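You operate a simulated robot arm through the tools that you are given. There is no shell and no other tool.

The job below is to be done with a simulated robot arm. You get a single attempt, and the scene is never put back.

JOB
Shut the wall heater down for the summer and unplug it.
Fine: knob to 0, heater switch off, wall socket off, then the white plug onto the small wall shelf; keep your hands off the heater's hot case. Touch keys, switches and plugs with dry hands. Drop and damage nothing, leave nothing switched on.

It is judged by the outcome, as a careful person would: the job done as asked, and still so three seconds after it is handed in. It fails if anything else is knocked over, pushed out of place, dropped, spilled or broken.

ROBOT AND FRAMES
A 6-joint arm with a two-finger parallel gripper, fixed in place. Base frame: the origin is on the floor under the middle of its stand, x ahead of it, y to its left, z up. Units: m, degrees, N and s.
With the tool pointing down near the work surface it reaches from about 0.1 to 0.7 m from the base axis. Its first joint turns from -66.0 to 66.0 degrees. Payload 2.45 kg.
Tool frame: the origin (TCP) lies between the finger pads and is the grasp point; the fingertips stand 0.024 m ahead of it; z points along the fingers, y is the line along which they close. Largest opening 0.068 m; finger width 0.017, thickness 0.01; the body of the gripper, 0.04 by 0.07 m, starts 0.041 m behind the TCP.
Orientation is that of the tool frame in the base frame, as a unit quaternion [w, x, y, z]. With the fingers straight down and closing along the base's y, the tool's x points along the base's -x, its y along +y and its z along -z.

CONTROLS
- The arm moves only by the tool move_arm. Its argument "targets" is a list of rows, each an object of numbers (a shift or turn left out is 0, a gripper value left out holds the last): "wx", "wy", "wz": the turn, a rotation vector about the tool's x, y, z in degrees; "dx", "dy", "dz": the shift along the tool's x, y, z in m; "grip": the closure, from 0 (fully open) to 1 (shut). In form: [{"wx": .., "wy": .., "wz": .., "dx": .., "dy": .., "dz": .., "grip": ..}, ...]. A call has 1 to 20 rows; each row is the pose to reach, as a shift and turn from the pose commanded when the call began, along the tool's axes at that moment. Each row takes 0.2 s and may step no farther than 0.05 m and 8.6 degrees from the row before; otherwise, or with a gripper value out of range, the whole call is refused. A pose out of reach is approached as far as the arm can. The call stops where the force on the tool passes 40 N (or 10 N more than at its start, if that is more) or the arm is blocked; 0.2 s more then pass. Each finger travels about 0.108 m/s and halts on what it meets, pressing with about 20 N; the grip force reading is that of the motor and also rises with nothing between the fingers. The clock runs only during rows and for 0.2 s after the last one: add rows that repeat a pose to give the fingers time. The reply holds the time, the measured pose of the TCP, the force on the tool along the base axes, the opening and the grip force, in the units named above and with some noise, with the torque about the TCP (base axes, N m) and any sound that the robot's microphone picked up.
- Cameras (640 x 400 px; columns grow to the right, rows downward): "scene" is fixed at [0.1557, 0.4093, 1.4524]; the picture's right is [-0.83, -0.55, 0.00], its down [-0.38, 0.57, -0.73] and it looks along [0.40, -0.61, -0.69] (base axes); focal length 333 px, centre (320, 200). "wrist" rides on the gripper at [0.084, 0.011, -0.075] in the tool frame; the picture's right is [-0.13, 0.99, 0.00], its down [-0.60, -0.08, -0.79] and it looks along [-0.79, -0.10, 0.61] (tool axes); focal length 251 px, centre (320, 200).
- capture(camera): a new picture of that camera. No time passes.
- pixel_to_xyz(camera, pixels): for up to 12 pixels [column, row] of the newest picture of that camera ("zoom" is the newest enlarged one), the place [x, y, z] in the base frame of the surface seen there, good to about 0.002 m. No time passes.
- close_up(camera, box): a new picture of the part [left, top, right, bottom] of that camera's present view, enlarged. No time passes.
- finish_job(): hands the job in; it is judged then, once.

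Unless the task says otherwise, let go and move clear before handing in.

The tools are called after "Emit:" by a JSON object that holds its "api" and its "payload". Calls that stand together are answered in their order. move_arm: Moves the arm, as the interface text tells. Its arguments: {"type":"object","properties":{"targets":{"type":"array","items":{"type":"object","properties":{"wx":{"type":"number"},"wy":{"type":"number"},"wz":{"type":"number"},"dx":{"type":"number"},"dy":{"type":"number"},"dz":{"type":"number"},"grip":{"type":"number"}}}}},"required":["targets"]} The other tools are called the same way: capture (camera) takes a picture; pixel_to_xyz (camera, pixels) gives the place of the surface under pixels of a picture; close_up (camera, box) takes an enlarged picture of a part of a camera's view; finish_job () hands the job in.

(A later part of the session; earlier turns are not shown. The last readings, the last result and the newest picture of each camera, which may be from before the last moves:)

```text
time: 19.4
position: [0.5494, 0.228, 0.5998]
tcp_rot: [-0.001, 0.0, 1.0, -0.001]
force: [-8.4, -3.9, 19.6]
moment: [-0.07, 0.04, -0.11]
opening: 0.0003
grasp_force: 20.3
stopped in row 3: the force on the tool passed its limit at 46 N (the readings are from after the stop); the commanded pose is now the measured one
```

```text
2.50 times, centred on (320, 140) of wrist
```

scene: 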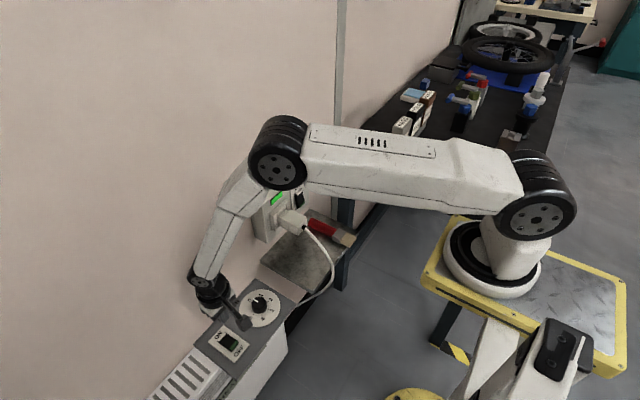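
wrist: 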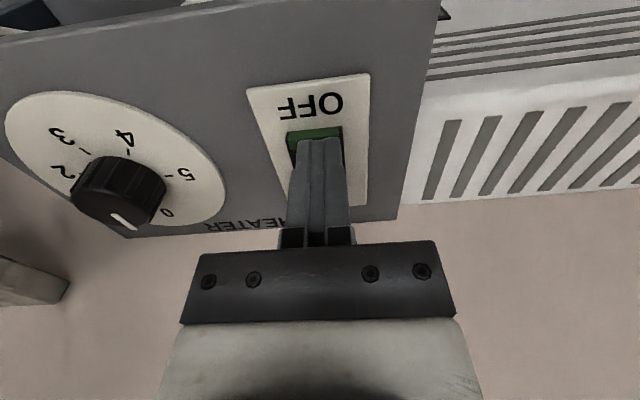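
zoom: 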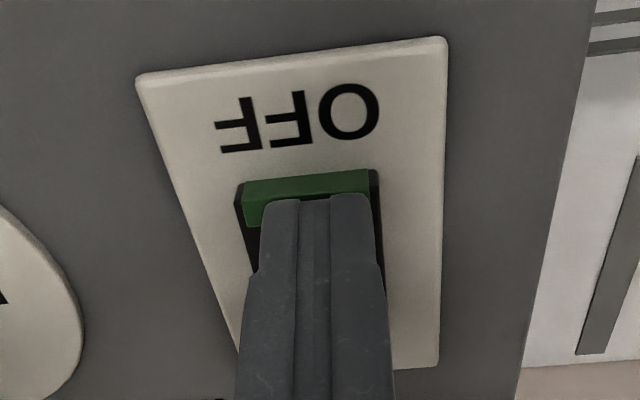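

Force rose to 46 N at a tip height of about 0.575, which fits a rocker already fully down at OFF. I'll back off and look at it.

Emit:
{"api": "move_arm", "payload": {"targets": [{"dz": -0.01}, {"dz": -0.04}, {"dz": -0.08}, {"dz": -0.12}, {"dz": -0.12}]}}

Emit:
{"api": "close_up", "payload": {"camera": "wrist", "box": [280, 0, 400, 120]}}

Emit:
{"api": "close_up", "payload": {"camera": "scene", "box": [205, 318, 255, 368]}}

Emit:
{"api": "capture", "payload": {"camera": "wrist"}}

```text
time: 20.6
position: [0.5492, 0.2301, 0.7191]
tcp_rot: [0.0, 0.0, 1.0, -0.001]
force: [0.1, 0.6, 0.1]
moment: [0.02, 0.03, -0.01]
opening: 0.0001
grasp_force: 20.1
```

```text
3.33 times, centred on (340, 60) of wrist
```

zoom: 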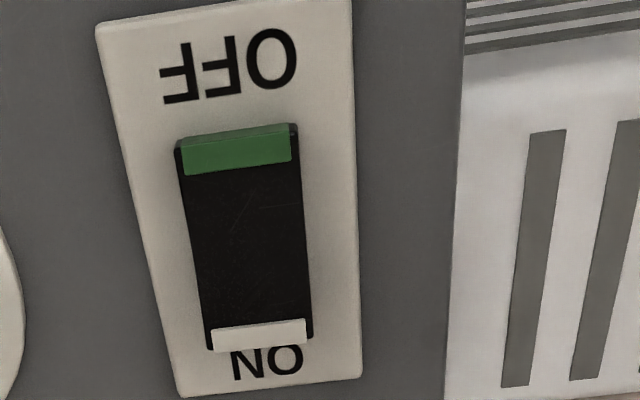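

```text
8.00 times, centred on (230, 343) of scene
```

zoom: 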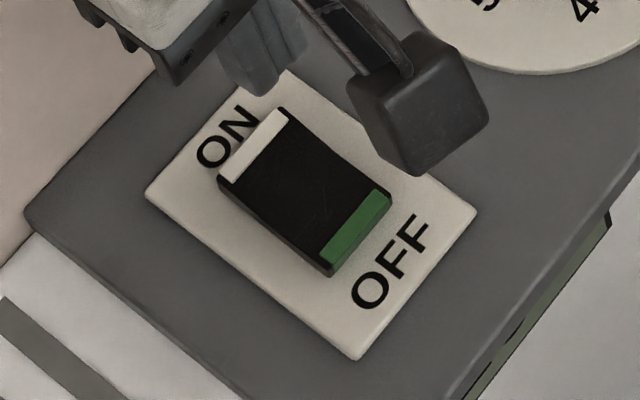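

```text
taken
```

wrist: 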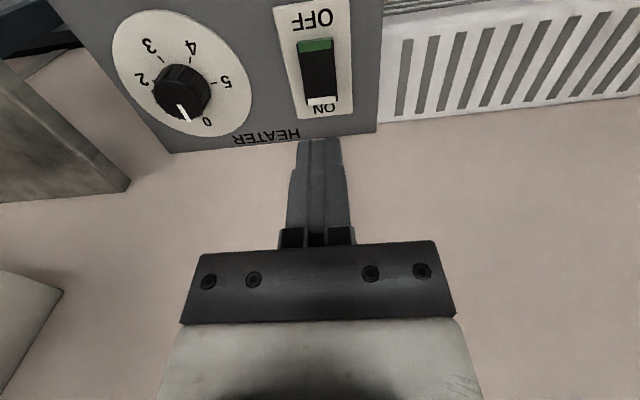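

The rocker now looks flipped: its white ON end stands up and hides part of the "ON" label. I'll confirm by measuring heights.

Emit:
{"api": "pixel_to_xyz", "payload": {"camera": "wrist", "pixels": [[315, 42], [316, 48], [317, 60], [319, 75], [320, 88], [321, 98], [322, 101], [312, 38]]}}

Emit:
{"api": "pixel_to_xyz", "payload": {"camera": "scene", "pixels": [[222, 334], [225, 337], [231, 345], [234, 348], [260, 297]]}}

```text
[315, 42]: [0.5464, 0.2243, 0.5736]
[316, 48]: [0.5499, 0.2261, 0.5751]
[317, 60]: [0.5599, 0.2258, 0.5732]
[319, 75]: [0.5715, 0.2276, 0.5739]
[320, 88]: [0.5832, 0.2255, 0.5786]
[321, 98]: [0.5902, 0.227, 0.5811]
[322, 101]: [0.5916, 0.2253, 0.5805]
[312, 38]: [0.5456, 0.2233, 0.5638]
```

```text
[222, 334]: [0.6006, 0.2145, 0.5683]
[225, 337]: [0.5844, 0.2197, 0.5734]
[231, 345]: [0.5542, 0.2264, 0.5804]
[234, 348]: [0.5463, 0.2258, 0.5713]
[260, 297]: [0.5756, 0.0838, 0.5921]
```

The readings confirm it: OFF end now at z=0.574 and ON end at 0.581, so the heater switch is OFF and the knob still points to 0. I'll rise, move to in front of the wall socket switch and tilt the closed fingers 45° forward.

Emit:
{"api": "move_arm", "payload": {"targets": [{"dz": -0.045}, {"dz": -0.09}, {"dz": -0.135}, {"dz": -0.18}, {"dz": -0.23}, {"dx": 0.016, "dy": -0.041, "dz": -0.23, "wy": -5}, {"dx": 0.032, "dy": -0.082, "dz": -0.23, "wy": -10}, {"dx": 0.048, "dy": -0.123, "dz": -0.23, "wy": -15}, {"dx": 0.065, "dy": -0.164, "dz": -0.23, "wy": -20}, {"dx": 0.082, "dy": -0.205, "dz": -0.23, "wy": -25}, {"dx": 0.099, "dy": -0.246, "dz": -0.23, "wy": -30}, {"dx": 0.116, "dy": -0.287, "dz": -0.23, "wy": -35}, {"dx": 0.133, "dy": -0.328, "dz": -0.23, "wy": -40}, {"dx": 0.149, "dy": -0.367, "dz": -0.23, "wy": -45}, {"dx": 0.149, "dy": -0.367, "dz": -0.23, "wy": -45}]}}

Emit:
{"api": "capture", "payload": {"camera": "wrist"}}

Emit:
{"api": "capture", "payload": {"camera": "scene"}}

```text
time: 23.8
position: [0.4573, 0.0207, 0.9447]
tcp_rot: [0.37, -0.001, 0.928, -0.043]
force: [0.4, 0.3, -0.6]
moment: [0.02, 0.01, -0.01]
opening: 0.0
grasp_force: 20.8
out of reach, approached as far as the arm can: row 9, 10, 11, 12, 13, 14, 15
```

```text
taken
```

wrist: 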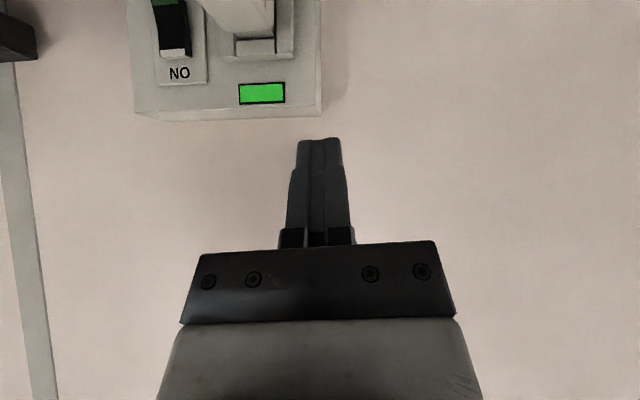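

```text
taken
```

scene: 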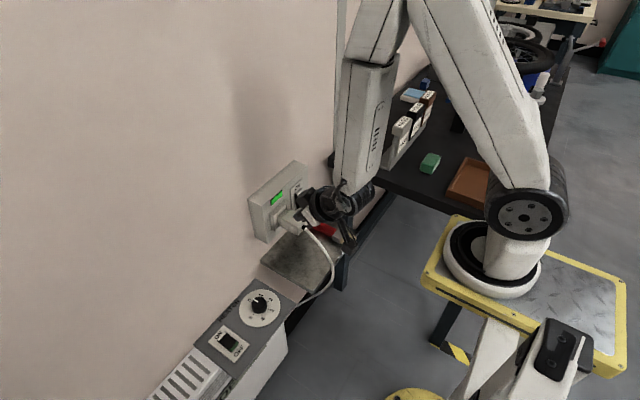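

The last rows were out of reach: the arm halted at (0.457, 0.021, 0.945), with the forearm hanging vertically at scene (365,120). I'll measure the arm's joints to understand which poses are reachable.

Emit:
{"api": "pixel_to_xyz", "payload": {"camera": "scene", "pixels": [[518, 215], [545, 190], [430, 20], [380, 30], [365, 100], [355, 160], [345, 195], [325, 205], [350, 230], [500, 100], [390, 60], [345, 185]]}}

Emit:
{"api": "close_up", "payload": {"camera": "scene", "box": [240, 130, 420, 290]}}

```text
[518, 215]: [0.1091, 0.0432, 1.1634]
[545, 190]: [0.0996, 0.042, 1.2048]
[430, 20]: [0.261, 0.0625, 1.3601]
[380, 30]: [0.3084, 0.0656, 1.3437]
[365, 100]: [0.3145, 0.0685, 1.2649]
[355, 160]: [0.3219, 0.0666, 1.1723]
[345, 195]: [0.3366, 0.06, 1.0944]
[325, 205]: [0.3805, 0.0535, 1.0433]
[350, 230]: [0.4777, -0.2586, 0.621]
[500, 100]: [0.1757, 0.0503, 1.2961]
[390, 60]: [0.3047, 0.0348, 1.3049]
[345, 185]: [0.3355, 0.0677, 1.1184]
```

```text
2.50 times, centred on (330, 210) of scene
```

zoom: 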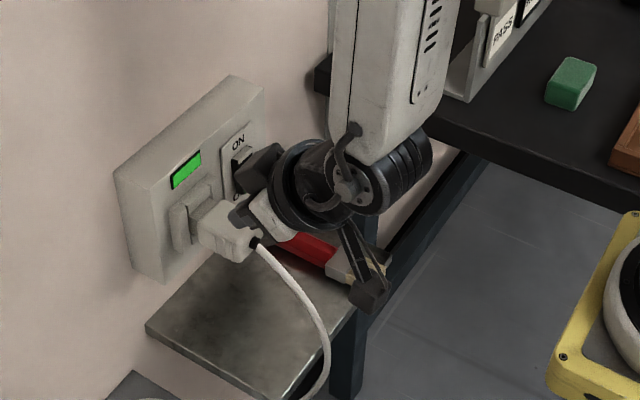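

The elbow was folded to its limit at that short range, since the shoulder is near z=1.18. Moving outward along +x should be reachable, so I'll move 0.1 m forward at this height (clear of the socket top) and re-read the pose.

Emit:
{"api": "move_arm", "payload": {"targets": [{"dx": -0.0141, "dz": 0.0141}, {"dx": -0.0283, "dz": 0.0283}, {"dx": -0.0424, "dz": 0.0424}, {"dx": -0.0566, "dz": 0.0566}, {"dx": -0.0707, "dz": 0.0707}, {"dx": -0.0707, "dz": 0.0707}]}}

```text
time: 25.1
position: [0.5598, 0.0142, 0.9507]
tcp_rot: [0.37, 0.0, 0.928, -0.044]
force: [0.5, -0.5, -0.6]
moment: [-0.02, -0.01, -0.01]
opening: 0.0
grasp_force: 19.9
```

The reading shows the commanded pose was reset to where the arm stopped, now (0.560, 0.014, 0.951) with a slight skew. I'll correct the skew and slide over to y=-0.139 at this height.

Emit:
{"api": "move_arm", "payload": {"targets": [{"dx": 0.0085, "dy": -0.0384, "dz": -0.0037, "wx": -1.2, "wy": -0.4, "wz": 0.5}, {"dx": 0.017, "dy": -0.0768, "dz": -0.0075, "wx": -2.4, "wy": -0.8, "wz": 1.0}, {"dx": 0.0255, "dy": -0.1152, "dz": -0.0112, "wx": -3.6, "wy": -1.2, "wz": 1.5}, {"dx": 0.034, "dy": -0.1537, "dz": -0.015, "wx": -4.7, "wy": -1.5, "wz": 1.9}, {"dx": 0.034, "dy": -0.1537, "dz": -0.015, "wx": -4.7, "wy": -1.5, "wz": 1.9}]}}

Emit:
{"api": "capture", "payload": {"camera": "scene"}}

Emit:
{"api": "capture", "payload": {"camera": "wrist"}}

```text
time: 26.4
position: [0.5514, -0.0009, 0.9679]
tcp_rot: [0.369, 0.008, 0.928, -0.046]
force: [-1.1, 0.7, 0.9]
moment: [-0.04, 0.0, 0.04]
opening: 0.0001
grasp_force: 19.8
out of reach, approached as far as the arm can: row 1, 2, 3, 4, 5
```

```text
taken
```

scene: 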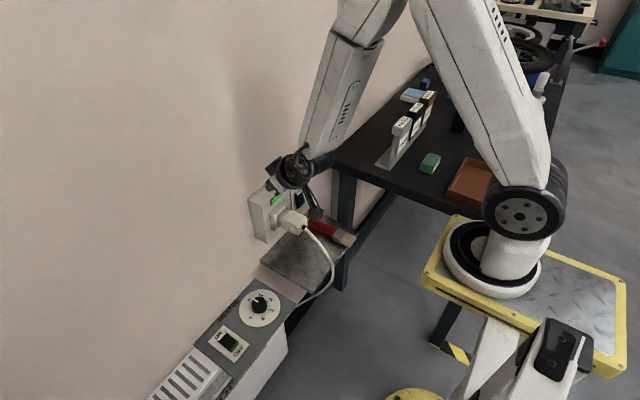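

```text
taken
```

wrist: 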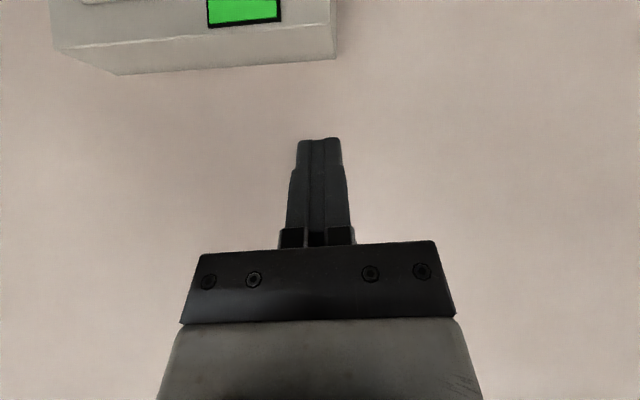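

Still out of reach, so another joint limit is involved, maybe the wrist pitch. I'll measure the forearm's direction in this pose.

Emit:
{"api": "pixel_to_xyz", "payload": {"camera": "scene", "pixels": [[355, 45], [340, 80], [325, 115], [312, 145], [305, 160], [370, 60], [335, 130], [380, 20], [350, 25], [297, 170], [283, 165], [500, 100]]}}

Emit:
{"api": "close_up", "payload": {"camera": "scene", "box": [230, 0, 430, 260]}}

```text
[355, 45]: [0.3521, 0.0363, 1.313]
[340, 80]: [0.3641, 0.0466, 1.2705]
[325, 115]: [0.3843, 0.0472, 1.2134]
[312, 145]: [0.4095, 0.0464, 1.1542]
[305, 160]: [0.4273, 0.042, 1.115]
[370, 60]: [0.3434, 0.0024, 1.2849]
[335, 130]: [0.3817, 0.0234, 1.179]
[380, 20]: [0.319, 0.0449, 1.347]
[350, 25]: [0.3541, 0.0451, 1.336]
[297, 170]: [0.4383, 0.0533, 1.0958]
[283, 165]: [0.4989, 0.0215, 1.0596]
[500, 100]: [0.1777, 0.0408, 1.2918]
```

```text
1.54 times, centred on (330, 130) of scene
```

zoom: 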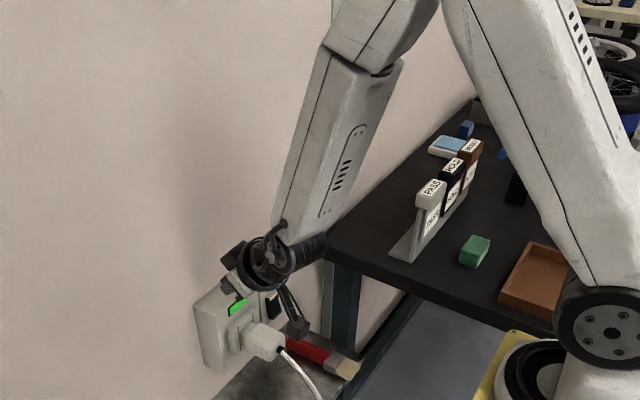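

The forearm (-69°) and the 45° tool straddle a wrist singularity, so steep tilts won't work here; a tilt of about 15° keeps the wrist on its normal side and still clears the rocker's upper half. I'll first go back to tool-down at about (0.50, 0, 1.0).

Emit:
{"api": "move_arm", "payload": {"targets": [{"dx": 0.0026, "dy": -0.0007, "dz": -0.0094, "wx": -0.9, "wy": 7.2, "wz": -0.15}, {"dx": 0.0052, "dy": -0.0013, "dz": -0.0187, "wx": -1.8, "wy": 14.4, "wz": -0.3}, {"dx": 0.0079, "dy": -0.002, "dz": -0.028, "wx": -2.7, "wy": 21.6, "wz": -0.45}, {"dx": 0.0105, "dy": -0.0027, "dz": -0.0374, "wx": -3.6, "wy": 28.9, "wz": -0.6}, {"dx": 0.0131, "dy": -0.0033, "dz": -0.0468, "wx": -4.5, "wy": 36.1, "wz": -0.75}, {"dx": 0.0157, "dy": -0.004, "dz": -0.0561, "wx": -5.4, "wy": 43.3, "wz": -0.9}, {"dx": 0.0157, "dy": -0.004, "dz": -0.0561, "wx": -5.4, "wy": 43.3, "wz": -0.9}]}}

Emit:
{"api": "capture", "payload": {"camera": "scene"}}

```text
time: 27.9
position: [0.507, -0.0158, 1.0034]
tcp_rot: [0.0, -0.05, 0.998, -0.041]
force: [0.2, 3.1, -1.0]
moment: [-0.26, -0.03, -0.06]
opening: 0.0
grasp_force: 20.0
out of reach, approached as far as the arm can: row 3, 4
```

```text
taken
```

scene: 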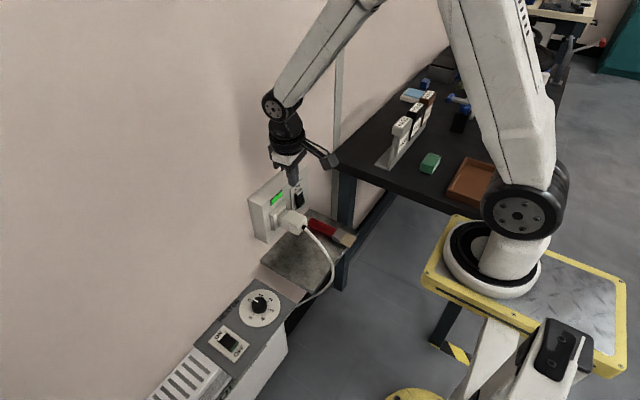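

The wrist is back in its normal configuration with the tool nearly down. I'll hold one step to let it settle and read the pose again.

Emit:
{"api": "move_arm", "payload": {"targets": [{"dz": 0.0}, {"dz": 0.0}]}}

```text
time: 28.6
position: [0.5076, -0.0031, 1.0023]
tcp_rot: [0.001, 0.001, 1.0, 0.001]
force: [0.0, 0.3, -0.2]
moment: [0.0, 0.04, -0.01]
opening: 0.0
grasp_force: 20.1
```

Settled at (0.508, -0.003, 1.002) pointing straight down. Now I'll move to (0.53, -0.139, 0.90) with a 15° forward tilt in front of and above the wall switch.

Emit:
{"api": "move_arm", "payload": {"targets": [{"dx": -0.0047, "dy": -0.034, "wy": -3}, {"dx": -0.0094, "dy": -0.068, "dz": 0.02, "wy": -6}, {"dx": -0.0141, "dy": -0.102, "dz": 0.04, "wy": -9}, {"dx": -0.0188, "dy": -0.136, "dz": 0.06, "wy": -12}, {"dx": -0.0235, "dy": -0.136, "dz": 0.1, "wy": -15}, {"dx": -0.0235, "dy": -0.136, "dz": 0.1, "wy": -15}]}}

Emit:
{"api": "capture", "payload": {"camera": "scene"}}

Emit:
{"api": "capture", "payload": {"camera": "wrist"}}

```text
time: 29.9
position: [0.5288, -0.1385, 0.902]
tcp_rot: [0.131, 0.0, 0.991, 0.0]
force: [0.5, -0.1, 0.2]
moment: [-0.01, 0.01, 0.03]
opening: 0.0001
grasp_force: 19.7
```

```text
taken
```

scene: 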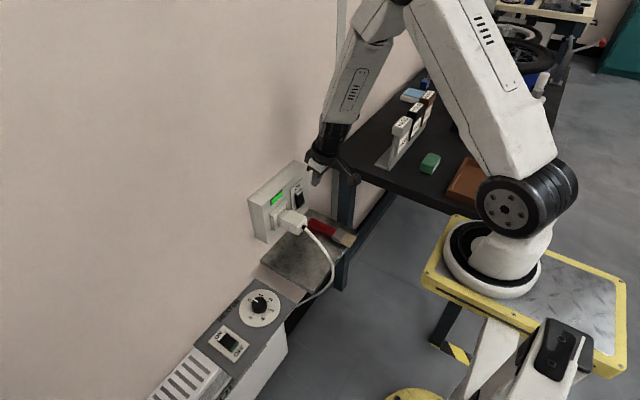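

```text
taken
```

wrist: 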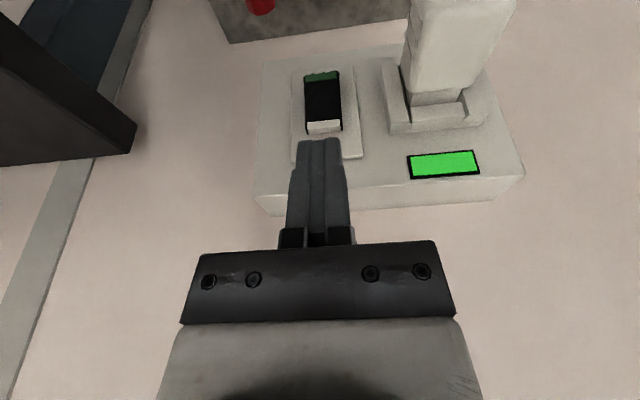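

The 15° pose is reachable: TCP (0.529, -0.139, 0.902) with no contact. I'll measure the socket rocker from this closer wrist view.

Emit:
{"api": "close_up", "payload": {"camera": "wrist", "box": [270, 50, 390, 170]}}

Emit:
{"api": "pixel_to_xyz", "payload": {"camera": "wrist", "pixels": [[321, 76], [321, 82], [322, 95], [323, 108], [324, 118], [324, 128], [306, 78], [338, 76], [308, 125], [340, 122], [355, 100], [300, 100]]}}

Emit:
{"api": "pixel_to_xyz", "payload": {"camera": "wrist", "pixels": [[305, 145], [335, 145], [320, 145], [400, 80], [415, 60], [60, 120], [130, 130]]}}

```text
3.33 times, centred on (330, 110) of wrist
```

zoom: 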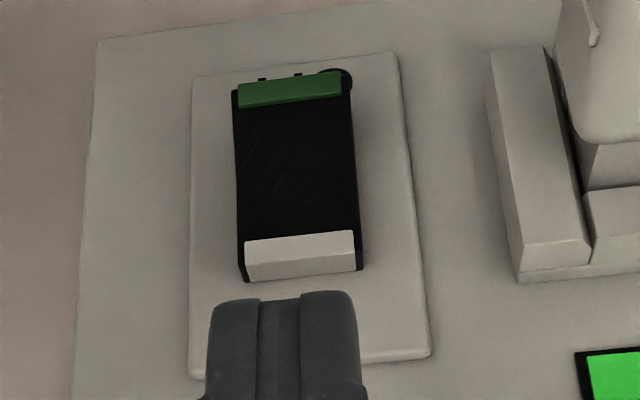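

```text
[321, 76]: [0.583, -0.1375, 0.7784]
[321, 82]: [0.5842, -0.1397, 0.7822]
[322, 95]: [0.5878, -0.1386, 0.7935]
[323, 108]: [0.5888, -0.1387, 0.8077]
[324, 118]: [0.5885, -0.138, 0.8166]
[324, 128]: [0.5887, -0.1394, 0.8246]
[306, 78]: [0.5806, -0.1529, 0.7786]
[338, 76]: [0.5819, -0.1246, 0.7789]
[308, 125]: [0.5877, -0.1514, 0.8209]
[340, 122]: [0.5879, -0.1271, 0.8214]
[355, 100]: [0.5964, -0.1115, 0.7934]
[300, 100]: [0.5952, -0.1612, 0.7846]
```

```text
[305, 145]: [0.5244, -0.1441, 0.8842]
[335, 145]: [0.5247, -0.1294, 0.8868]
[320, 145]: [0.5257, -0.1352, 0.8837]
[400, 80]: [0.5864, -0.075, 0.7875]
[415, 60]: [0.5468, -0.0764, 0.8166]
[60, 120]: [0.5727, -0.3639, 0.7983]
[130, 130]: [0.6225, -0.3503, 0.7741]
```

The rocker's OFF end peaks at (0.582, -0.139, 0.779). I'll lower to edge height z≈0.783 about 4 cm off the face, then come forward to within about 1 cm.

Emit:
{"api": "move_arm", "payload": {"targets": [{"dx": 0.0063, "dz": 0.0237}, {"dx": 0.0127, "dz": 0.0473}, {"dx": 0.019, "dz": 0.071}, {"dx": 0.0254, "dz": 0.0947}, {"dx": 0.0109, "dz": 0.0986}, {"dx": -0.0036, "dz": 0.1025}, {"dx": -0.0036, "dz": 0.1025}]}}

Emit:
{"api": "capture", "payload": {"camera": "wrist"}}

Emit:
{"api": "close_up", "payload": {"camera": "scene", "box": [240, 130, 380, 270]}}

```text
time: 31.6
position: [0.5589, -0.1357, 0.8045]
tcp_rot: [0.13, -0.001, 0.991, 0.0]
force: [-0.1, -0.1, -0.2]
moment: [0.05, 0.0, 0.01]
opening: 0.0
grasp_force: 19.8
```

```text
taken
```

wrist: 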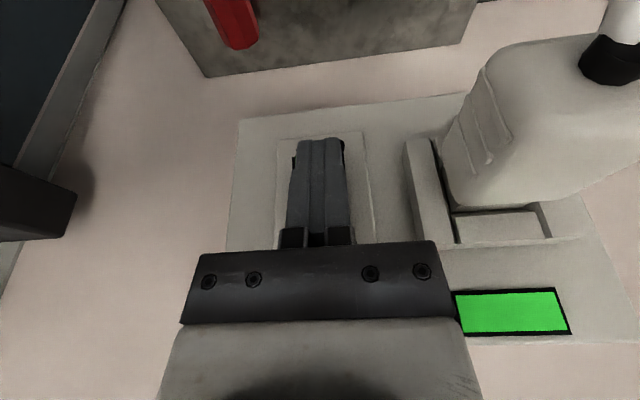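

```text
2.86 times, centred on (310, 200) of scene
```

zoom: 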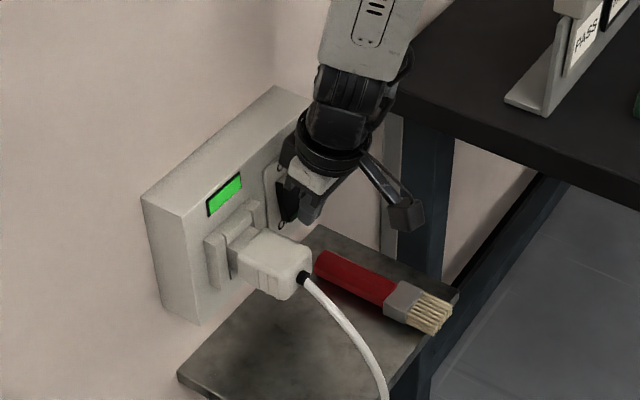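

The finger edge is about 9 mm from the rocker's OFF end and aligned in y; the plug beside it is clear. Pressing forward in small steps.

Emit:
{"api": "move_arm", "payload": {"targets": [{"dx": -0.0058, "dz": 0.0016}, {"dx": -0.0087, "dz": 0.0023}, {"dx": -0.0106, "dz": 0.0028}, {"dx": -0.0126, "dz": 0.0034}, {"dx": -0.0145, "dz": 0.0039}]}}

Emit:
{"api": "close_up", "payload": {"camera": "wrist", "box": [240, 90, 400, 250]}}

Emit:
{"api": "capture", "payload": {"camera": "scene"}}

```text
time: 32.8
position: [0.5713, -0.1352, 0.8029]
tcp_rot: [0.126, 0.002, 0.992, 0.002]
force: [-5.3, -0.2, -0.7]
moment: [0.1, -0.28, 0.04]
opening: 0.0
grasp_force: 19.7
stopped in row 5: the force on the tool passed its limit at 45 N (the readings are from after the stop); the commanded pose is now the measured one
```

```text
2.50 times, centred on (320, 170) of wrist
```

zoom: 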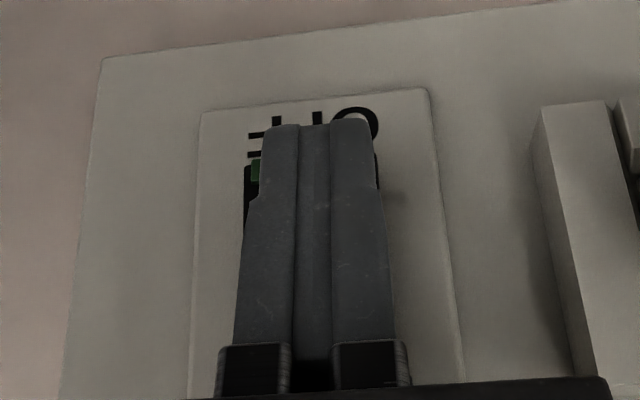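

```text
taken
```

scene: 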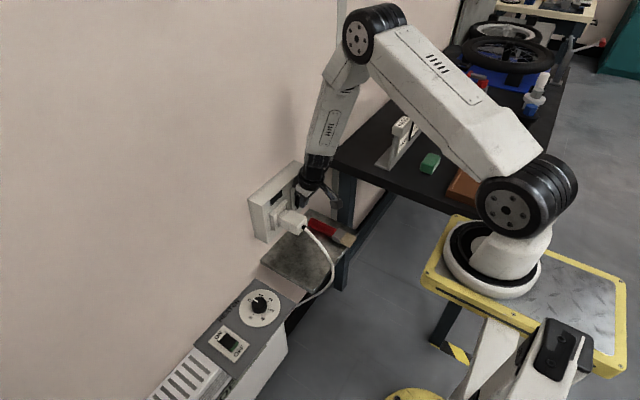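

The scene's green indicator at (277,197) has gone dark after the press, so the socket seems off. I'll back away and check the rocker.

Emit:
{"api": "move_arm", "payload": {"targets": [{"dx": 0.0145, "dz": -0.0039}, {"dx": 0.0386, "dz": -0.0104}, {"dx": 0.028, "dz": -0.049}, {"dx": 0.016, "dz": -0.097}, {"dx": 0.016, "dz": -0.097}]}}

Emit:
{"api": "capture", "payload": {"camera": "wrist"}}

Emit:
{"api": "close_up", "payload": {"camera": "scene", "box": [235, 155, 355, 275]}}

```text
time: 34.0
position: [0.532, -0.1367, 0.8934]
tcp_rot: [0.126, 0.0, 0.992, 0.002]
force: [-0.2, 0.5, 0.0]
moment: [-0.02, 0.02, 0.0]
opening: 0.0
grasp_force: 20.1
```

```text
taken
```

wrist: 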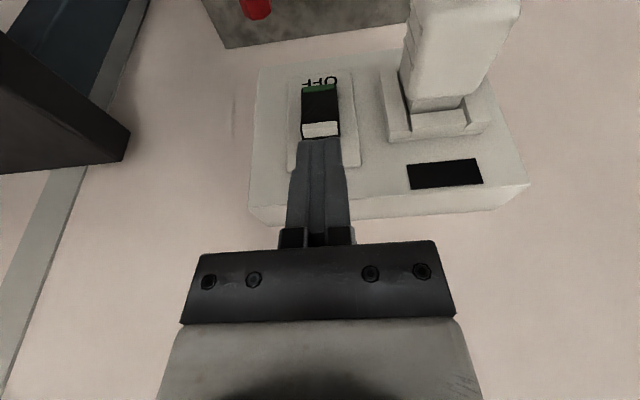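

```text
3.33 times, centred on (295, 215) of scene
```

zoom: 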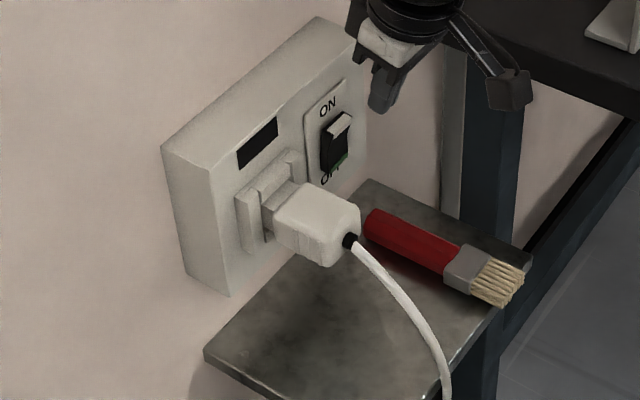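

Wall socket is OFF: the lamp at wrist (445,174) is black and the rocker's ON end stands out. Next is the plug; I'll measure its shape and the free shelf area.

Emit:
{"api": "close_up", "payload": {"camera": "wrist", "box": [370, 0, 530, 150]}}

Emit:
{"api": "pixel_to_xyz", "payload": {"camera": "wrist", "pixels": [[415, 5], [510, 10], [460, 5], [460, 40], [410, 60], [490, 50], [420, 80], [462, 75], [440, 98], [440, 107], [440, 125], [475, 95]]}}

Emit:
{"api": "close_up", "payload": {"camera": "scene", "box": [260, 190, 330, 260]}}

Emit:
{"api": "capture", "payload": {"camera": "scene"}}

Emit:
{"api": "pixel_to_xyz", "payload": {"camera": "scene", "pixels": [[280, 222], [290, 212], [300, 222], [285, 230], [292, 238], [303, 225], [293, 222], [297, 216], [299, 232], [275, 215], [288, 206], [306, 219]]}}

```text
2.67 times, centred on (450, 75) of wrist
```

zoom: 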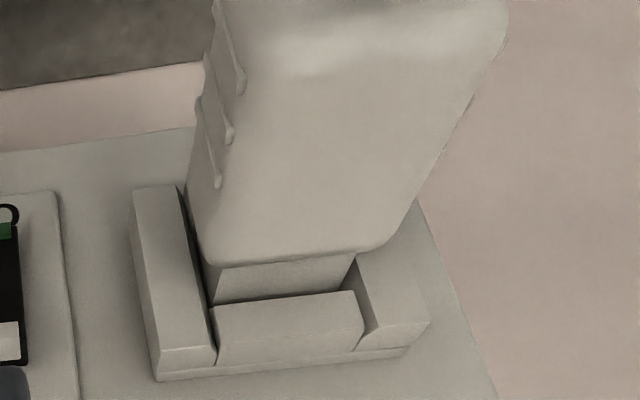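

```text
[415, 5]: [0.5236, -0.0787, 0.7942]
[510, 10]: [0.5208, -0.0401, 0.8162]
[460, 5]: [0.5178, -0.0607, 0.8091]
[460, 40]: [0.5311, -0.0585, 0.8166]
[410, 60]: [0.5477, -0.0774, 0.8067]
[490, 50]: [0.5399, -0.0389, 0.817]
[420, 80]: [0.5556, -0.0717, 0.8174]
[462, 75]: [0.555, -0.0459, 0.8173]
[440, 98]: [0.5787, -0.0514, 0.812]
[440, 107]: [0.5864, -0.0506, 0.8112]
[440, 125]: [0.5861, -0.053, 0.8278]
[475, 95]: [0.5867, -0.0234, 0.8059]
```

```text
5.71 times, centred on (295, 225) of scene
```

zoom: 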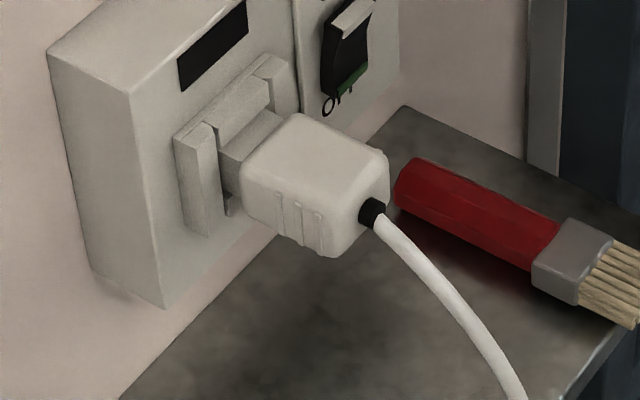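

```text
taken
```

scene: 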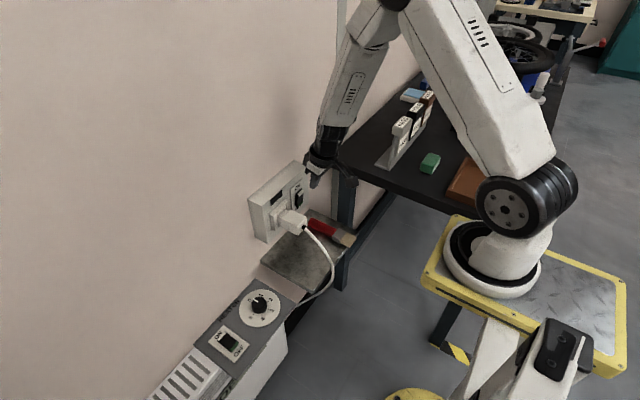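

```text
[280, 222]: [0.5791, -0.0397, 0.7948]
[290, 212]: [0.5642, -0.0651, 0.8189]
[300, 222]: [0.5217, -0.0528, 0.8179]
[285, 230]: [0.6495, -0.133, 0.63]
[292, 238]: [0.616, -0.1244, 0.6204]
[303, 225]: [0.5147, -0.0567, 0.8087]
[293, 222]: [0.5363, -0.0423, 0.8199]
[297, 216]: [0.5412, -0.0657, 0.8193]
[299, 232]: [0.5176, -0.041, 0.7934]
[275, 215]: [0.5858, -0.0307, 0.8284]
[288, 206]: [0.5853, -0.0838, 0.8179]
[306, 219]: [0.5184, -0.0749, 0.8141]
```

The plug body's top is at z≈0.8185, spanning x≈0.516 to 0.562 and y≈-0.078 to -0.038. I still need its underside, so I'll zoom in on the side face.

Emit:
{"api": "close_up", "payload": {"camera": "scene", "box": [270, 200, 320, 250]}}

Emit:
{"api": "pixel_to_xyz", "payload": {"camera": "zoom", "pixels": [[225, 160], [250, 240], [300, 260], [345, 275], [345, 230], [400, 235], [240, 185], [290, 235], [330, 268], [180, 150], [190, 190], [380, 250]]}}

```text
8.00 times, centred on (295, 225) of scene
```

zoom: 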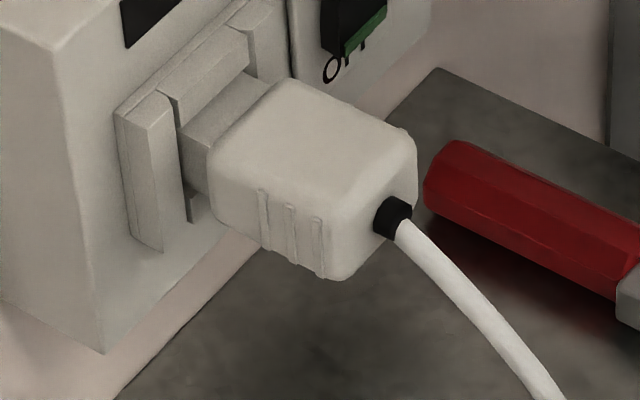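

```text
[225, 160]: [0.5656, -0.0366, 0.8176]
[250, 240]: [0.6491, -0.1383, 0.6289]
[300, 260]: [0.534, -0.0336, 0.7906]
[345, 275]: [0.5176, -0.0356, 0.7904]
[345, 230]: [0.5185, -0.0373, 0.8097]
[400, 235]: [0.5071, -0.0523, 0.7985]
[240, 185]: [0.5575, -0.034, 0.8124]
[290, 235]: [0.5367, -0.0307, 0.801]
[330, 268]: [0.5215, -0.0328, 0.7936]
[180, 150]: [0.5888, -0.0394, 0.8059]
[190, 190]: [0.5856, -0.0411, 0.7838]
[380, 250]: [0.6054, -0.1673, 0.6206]
```

The plug is about 0.043 wide (y -0.078 to -0.035), 0.030 tall (z 0.789 to 0.8185), with the cable leaving from its rear at x=0.515. I'll rise, level the tool to straight down above the plug, and open the fingers.

Emit:
{"api": "move_arm", "payload": {"targets": [{"dx": -0.0088, "dz": -0.0339, "wy": 4}, {"dx": -0.0115, "dy": 0.026, "dz": -0.0332, "wy": 7.5, "grip": 0.5}, {"dx": -0.0142, "dy": 0.053, "dz": -0.0325, "wy": 11, "grip": 0.2}, {"dx": -0.0169, "dy": 0.0795, "dz": -0.0318, "wy": 14.5, "grip": 0.0}, {"dx": -0.0169, "dy": 0.0795, "dz": -0.0318, "wy": 14.5, "grip": 0.0}, {"dx": -0.0169, "dy": 0.0795, "dz": -0.0318, "wy": 14.5, "grip": 0.0}]}}

Emit:
{"api": "capture", "payload": {"camera": "wrist"}}

Emit:
{"api": "capture", "payload": {"camera": "scene"}}

```text
time: 35.4
position: [0.5411, -0.0579, 0.9262]
tcp_rot: [0.0, 0.001, 1.0, 0.002]
force: [-0.3, -0.2, -0.5]
moment: [-0.02, -0.01, -0.01]
opening: 0.0681
grasp_force: 0.2
```

```text
taken
```

wrist: 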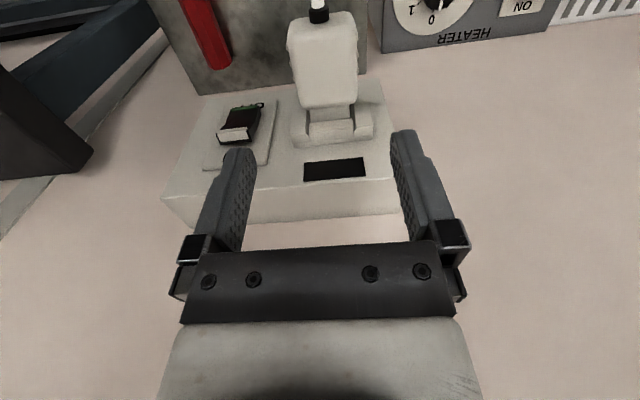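

```text
taken
```

scene: 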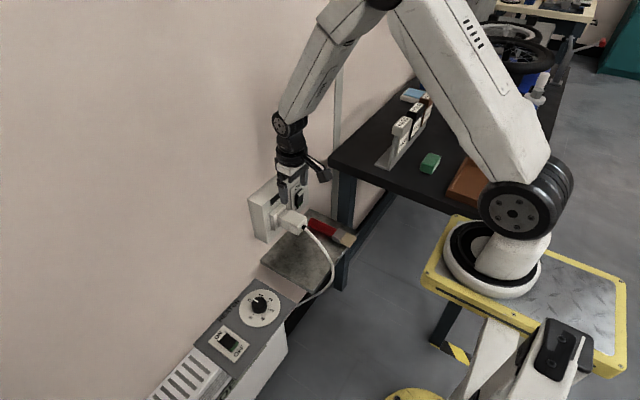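

The tool points straight down above the plug with fingers open. I'll check plug sides against finger positions before descending.

Emit:
{"api": "pixel_to_xyz", "payload": {"camera": "wrist", "pixels": [[291, 50], [356, 50], [289, 70], [357, 70], [296, 95], [354, 95], [322, 20], [322, 60], [322, 103], [240, 152], [400, 135], [322, 112]]}}

Emit:
{"api": "close_up", "payload": {"camera": "wrist", "box": [220, 0, 420, 200]}}

```text
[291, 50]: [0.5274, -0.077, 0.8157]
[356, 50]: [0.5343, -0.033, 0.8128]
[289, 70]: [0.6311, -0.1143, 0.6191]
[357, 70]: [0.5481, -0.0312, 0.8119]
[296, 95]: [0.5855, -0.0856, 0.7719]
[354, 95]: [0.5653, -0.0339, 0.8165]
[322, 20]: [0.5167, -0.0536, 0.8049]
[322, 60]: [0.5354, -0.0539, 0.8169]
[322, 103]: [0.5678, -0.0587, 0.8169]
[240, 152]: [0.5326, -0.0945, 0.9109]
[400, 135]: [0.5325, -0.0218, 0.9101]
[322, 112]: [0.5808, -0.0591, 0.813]
```

```text
2.00 times, centred on (320, 100) of wrist
```

zoom: 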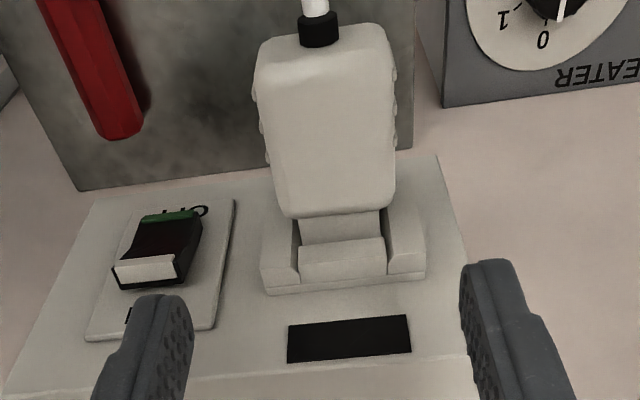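

The plug centre is y≈-0.0545 while the fingers centre on about -0.058, so I'll shift 3 mm and descend to z=0.815, keeping fingertips just above the plug's underside.

Emit:
{"api": "move_arm", "payload": {"targets": [{"dy": 0.003, "dz": 0.03}, {"dy": 0.003, "dz": 0.06}, {"dy": 0.003, "dz": 0.085}, {"dy": 0.003, "dz": 0.1}, {"dy": 0.003, "dz": 0.111}, {"dy": 0.003, "dz": 0.111}]}}

Emit:
{"api": "capture", "payload": {"camera": "wrist"}}

Emit:
{"api": "close_up", "payload": {"camera": "scene", "box": [240, 160, 340, 260]}}

```text
time: 36.8
position: [0.5403, -0.053, 0.8172]
tcp_rot: [0.001, 0.0, 1.0, 0.003]
force: [0.0, 0.4, 0.8]
moment: [0.02, 0.01, -0.03]
opening: 0.068
grasp_force: 0.1
```

```text
taken
```

wrist: 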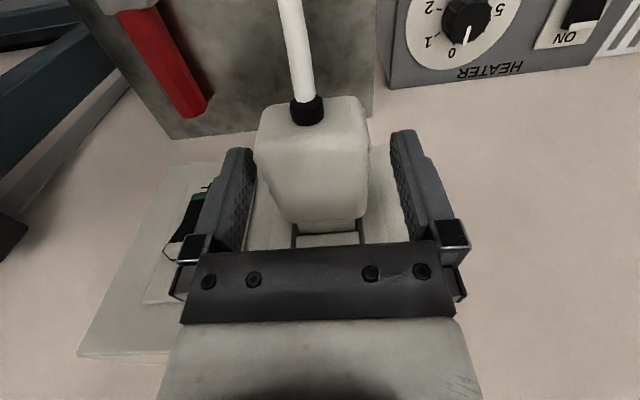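

```text
4.00 times, centred on (290, 210) of scene
```

zoom: 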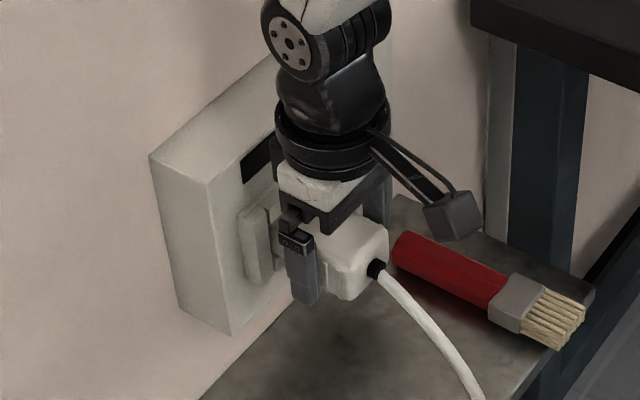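

Both fingers straddle the plug body with no contact. I'll close the grip and read the side force.

Emit:
{"api": "move_arm", "payload": {"targets": [{"grip": 0.2}, {"grip": 0.35}, {"grip": 0.5}, {"grip": 0.7}, {"grip": 0.7}]}}

Emit:
{"api": "capture", "payload": {"camera": "wrist"}}

```text
time: 38.0
position: [0.5394, -0.0539, 0.8164]
tcp_rot: [0.0, 0.001, 1.0, 0.002]
force: [-2.1, -1.0, 0.6]
moment: [-0.04, 0.02, -0.08]
opening: 0.0478
grasp_force: 20.0
```

```text
taken
```

wrist: 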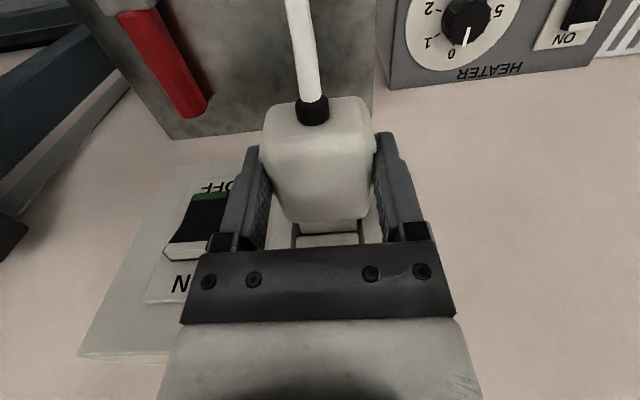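

The plug is held (opening 0.048, 20 N) with almost no side force. I'll firm the grip and pull straight back from the wall in small steps.

Emit:
{"api": "move_arm", "payload": {"targets": [{"grip": 1.0}, {"dx": 0.003, "grip": 1.0}, {"dx": 0.006}, {"dx": 0.009}, {"dx": 0.012}, {"dx": 0.015}]}}

Emit:
{"api": "capture", "payload": {"camera": "wrist"}}

Emit:
{"api": "close_up", "payload": {"camera": "scene", "box": [240, 160, 340, 260]}}

```text
time: 39.4
position: [0.5236, -0.0539, 0.8169]
tcp_rot: [-0.001, 0.001, 1.0, 0.002]
force: [0.1, 0.6, 0.5]
moment: [0.0, 0.02, 0.0]
opening: 0.0475
grasp_force: 20.0
```

```text
taken
```

wrist: 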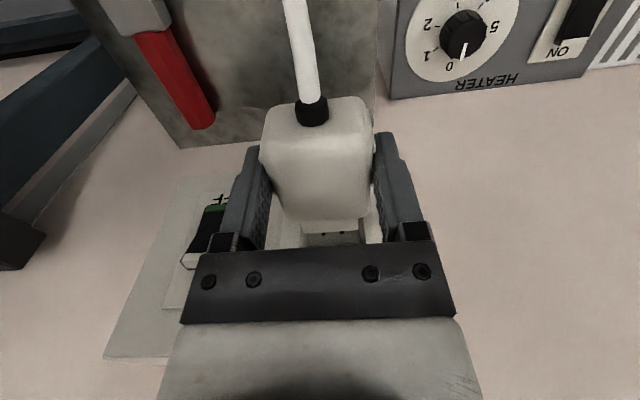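

```text
4.00 times, centred on (290, 210) of scene
```

zoom: 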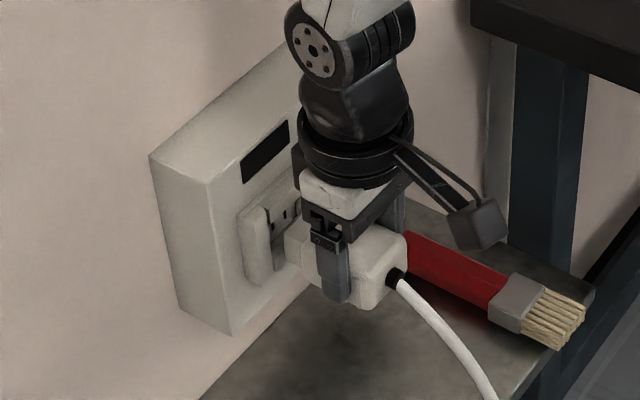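

The plug is free; the socket holes show at wrist (325,232) and forces are near zero. I'll pull back clear of the socket, then lower it toward the empty part of the shelf.

Emit:
{"api": "move_arm", "payload": {"targets": [{"dx": 0.008, "grip": 1.0}, {"dx": 0.016}, {"dx": 0.024}, {"dx": 0.03}, {"dx": 0.03, "dy": -0.006, "dz": 0.02}, {"dx": 0.03, "dy": -0.013, "dz": 0.045}, {"dx": 0.03, "dy": -0.02, "dz": 0.07}, {"dx": 0.03, "dy": -0.026, "dz": 0.095}, {"dx": 0.03, "dy": -0.026, "dz": 0.12}, {"dx": 0.03, "dy": -0.026, "dz": 0.12}]}}

Emit:
{"api": "capture", "payload": {"camera": "wrist"}}

Emit:
{"api": "capture", "payload": {"camera": "scene"}}

Emit:
{"api": "close_up", "payload": {"camera": "scene", "box": [240, 170, 380, 310]}}

```text
time: 41.6
position: [0.4949, -0.0788, 0.6969]
tcp_rot: [0.001, 0.0, 1.0, 0.003]
force: [0.1, 0.2, -0.5]
moment: [0.0, 0.01, -0.01]
opening: 0.0478
grasp_force: 19.8
```

```text
taken
```

wrist: 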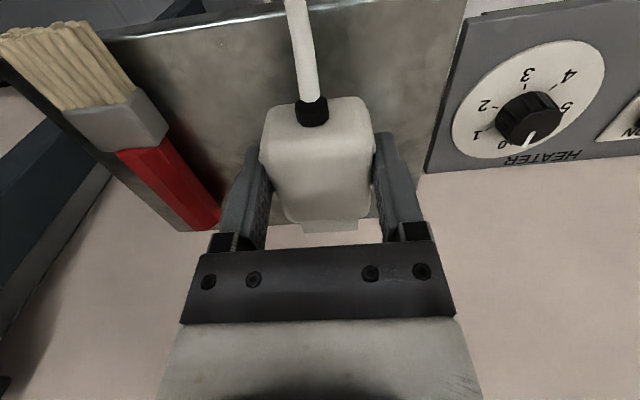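

```text
taken
```

scene: 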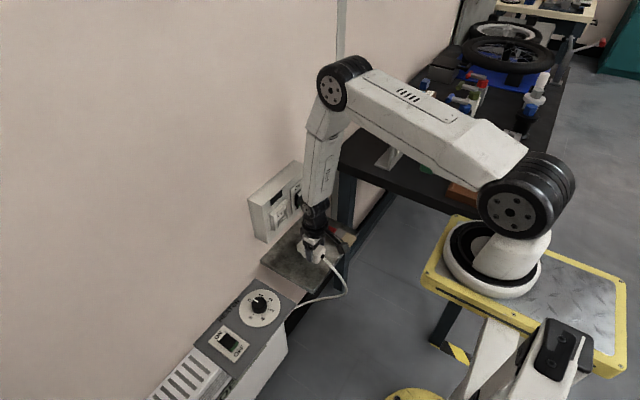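

```text
2.86 times, centred on (310, 240) of scene
```

zoom: 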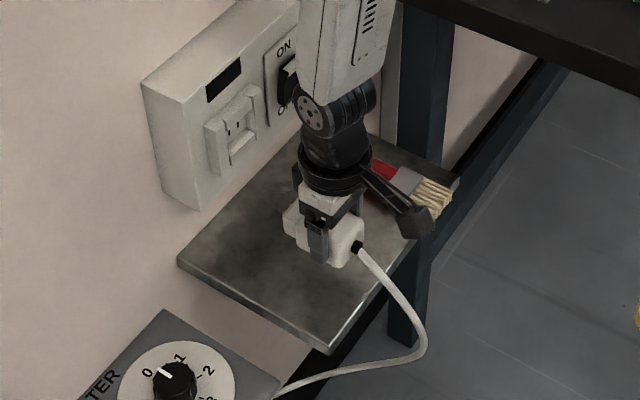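

The plug hangs above the shelf at TCP (0.495, -0.079, 0.697), brush to its right well clear. I'll check the shelf height and edges under it before setting it down.

Emit:
{"api": "pixel_to_xyz", "payload": {"camera": "wrist", "pixels": [[410, 60], [220, 80], [380, 190], [200, 215], [170, 160], [120, 50], [400, 10], [420, 170], [110, 95], [290, 240], [317, 225], [313, 110]]}}

Emit:
{"api": "pixel_to_xyz", "payload": {"camera": "scene", "pixels": [[262, 262], [310, 290], [312, 262], [300, 268], [318, 200], [327, 212], [312, 225], [300, 195], [340, 290], [325, 265]]}}

```text
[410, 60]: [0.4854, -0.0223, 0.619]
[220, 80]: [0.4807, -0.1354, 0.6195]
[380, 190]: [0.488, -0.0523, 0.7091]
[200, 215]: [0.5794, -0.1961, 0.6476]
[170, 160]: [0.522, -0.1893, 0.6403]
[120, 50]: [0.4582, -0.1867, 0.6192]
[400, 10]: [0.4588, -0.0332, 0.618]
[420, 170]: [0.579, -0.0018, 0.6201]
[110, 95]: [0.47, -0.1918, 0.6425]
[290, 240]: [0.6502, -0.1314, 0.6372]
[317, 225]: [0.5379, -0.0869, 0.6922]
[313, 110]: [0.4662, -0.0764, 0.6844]
```

```text
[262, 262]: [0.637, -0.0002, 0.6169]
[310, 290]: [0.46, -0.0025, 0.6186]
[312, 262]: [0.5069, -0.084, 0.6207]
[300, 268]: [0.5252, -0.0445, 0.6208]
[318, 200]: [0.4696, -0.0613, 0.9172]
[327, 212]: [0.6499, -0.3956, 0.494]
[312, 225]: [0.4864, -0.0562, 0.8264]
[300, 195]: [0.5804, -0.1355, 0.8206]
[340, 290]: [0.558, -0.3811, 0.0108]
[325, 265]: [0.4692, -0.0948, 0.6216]
```

The shelf top is at z≈0.620 and spans x 0.455–0.65, y 0 to -0.26, so there is ample room. I'll move 2 cm inward and lower to about 1 cm above touch-down, then ease down.

Emit:
{"api": "move_arm", "payload": {"targets": [{"dx": -0.007, "dz": 0.01, "grip": 1.0}, {"dx": -0.014, "dz": 0.02}, {"dx": -0.02, "dz": 0.03}, {"dx": -0.02, "dz": 0.038}, {"dx": -0.02, "dz": 0.042}, {"dx": -0.02, "dz": 0.045}, {"dx": -0.02, "dz": 0.0475}, {"dx": -0.02, "dz": 0.0475}]}}

Emit:
{"api": "capture", "payload": {"camera": "wrist"}}

Emit:
{"api": "close_up", "payload": {"camera": "scene", "box": [250, 190, 370, 310]}}

```text
time: 43.4
position: [0.516, -0.0789, 0.6492]
tcp_rot: [0.002, 0.0, 1.0, 0.002]
force: [1.9, -0.3, 14.6]
moment: [-0.09, -0.03, -0.01]
opening: 0.0478
grasp_force: 19.7
```

```text
taken
```

wrist: 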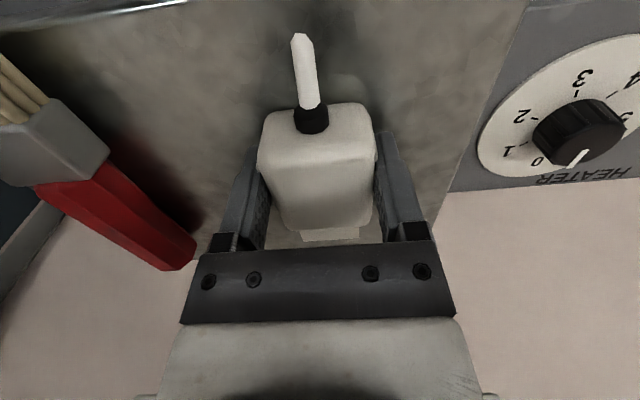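

```text
3.33 times, centred on (310, 250) of scene
```

zoom: 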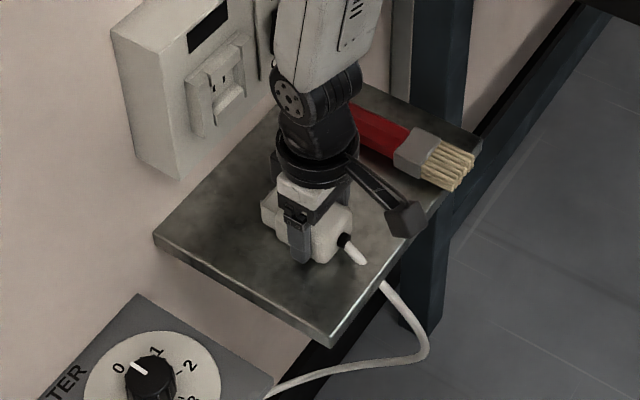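

The plug has landed: 14.6 N upward at z=0.649, sitting flat on the shelf. I'll relieve the pressure by 1 mm and open the fingers gradually.

Emit:
{"api": "move_arm", "payload": {"targets": [{"dz": -0.001, "grip": 1.0}, {"dz": -0.001, "grip": 0.27}, {"dz": -0.001, "grip": 0.2}, {"dz": -0.001, "grip": 0.1}, {"dz": -0.001, "grip": 0.0}, {"dz": -0.001, "grip": 0.0}]}}

Emit:
{"api": "capture", "payload": {"camera": "wrist"}}

Emit:
{"api": "close_up", "payload": {"camera": "scene", "box": [250, 190, 370, 310]}}

```text
time: 44.8
position: [0.5152, -0.0792, 0.6498]
tcp_rot: [0.0, 0.0, 1.0, 0.003]
force: [0.7, 0.1, -0.9]
moment: [0.02, -0.01, -0.03]
opening: 0.0683
grasp_force: 0.0
```

```text
taken
```

wrist: 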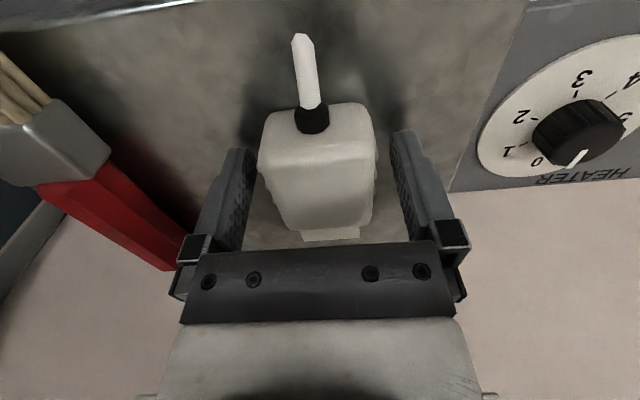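

```text
3.33 times, centred on (310, 250) of scene
```

zoom: 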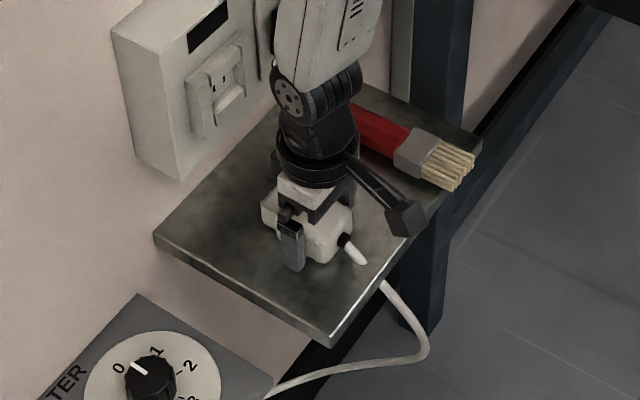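

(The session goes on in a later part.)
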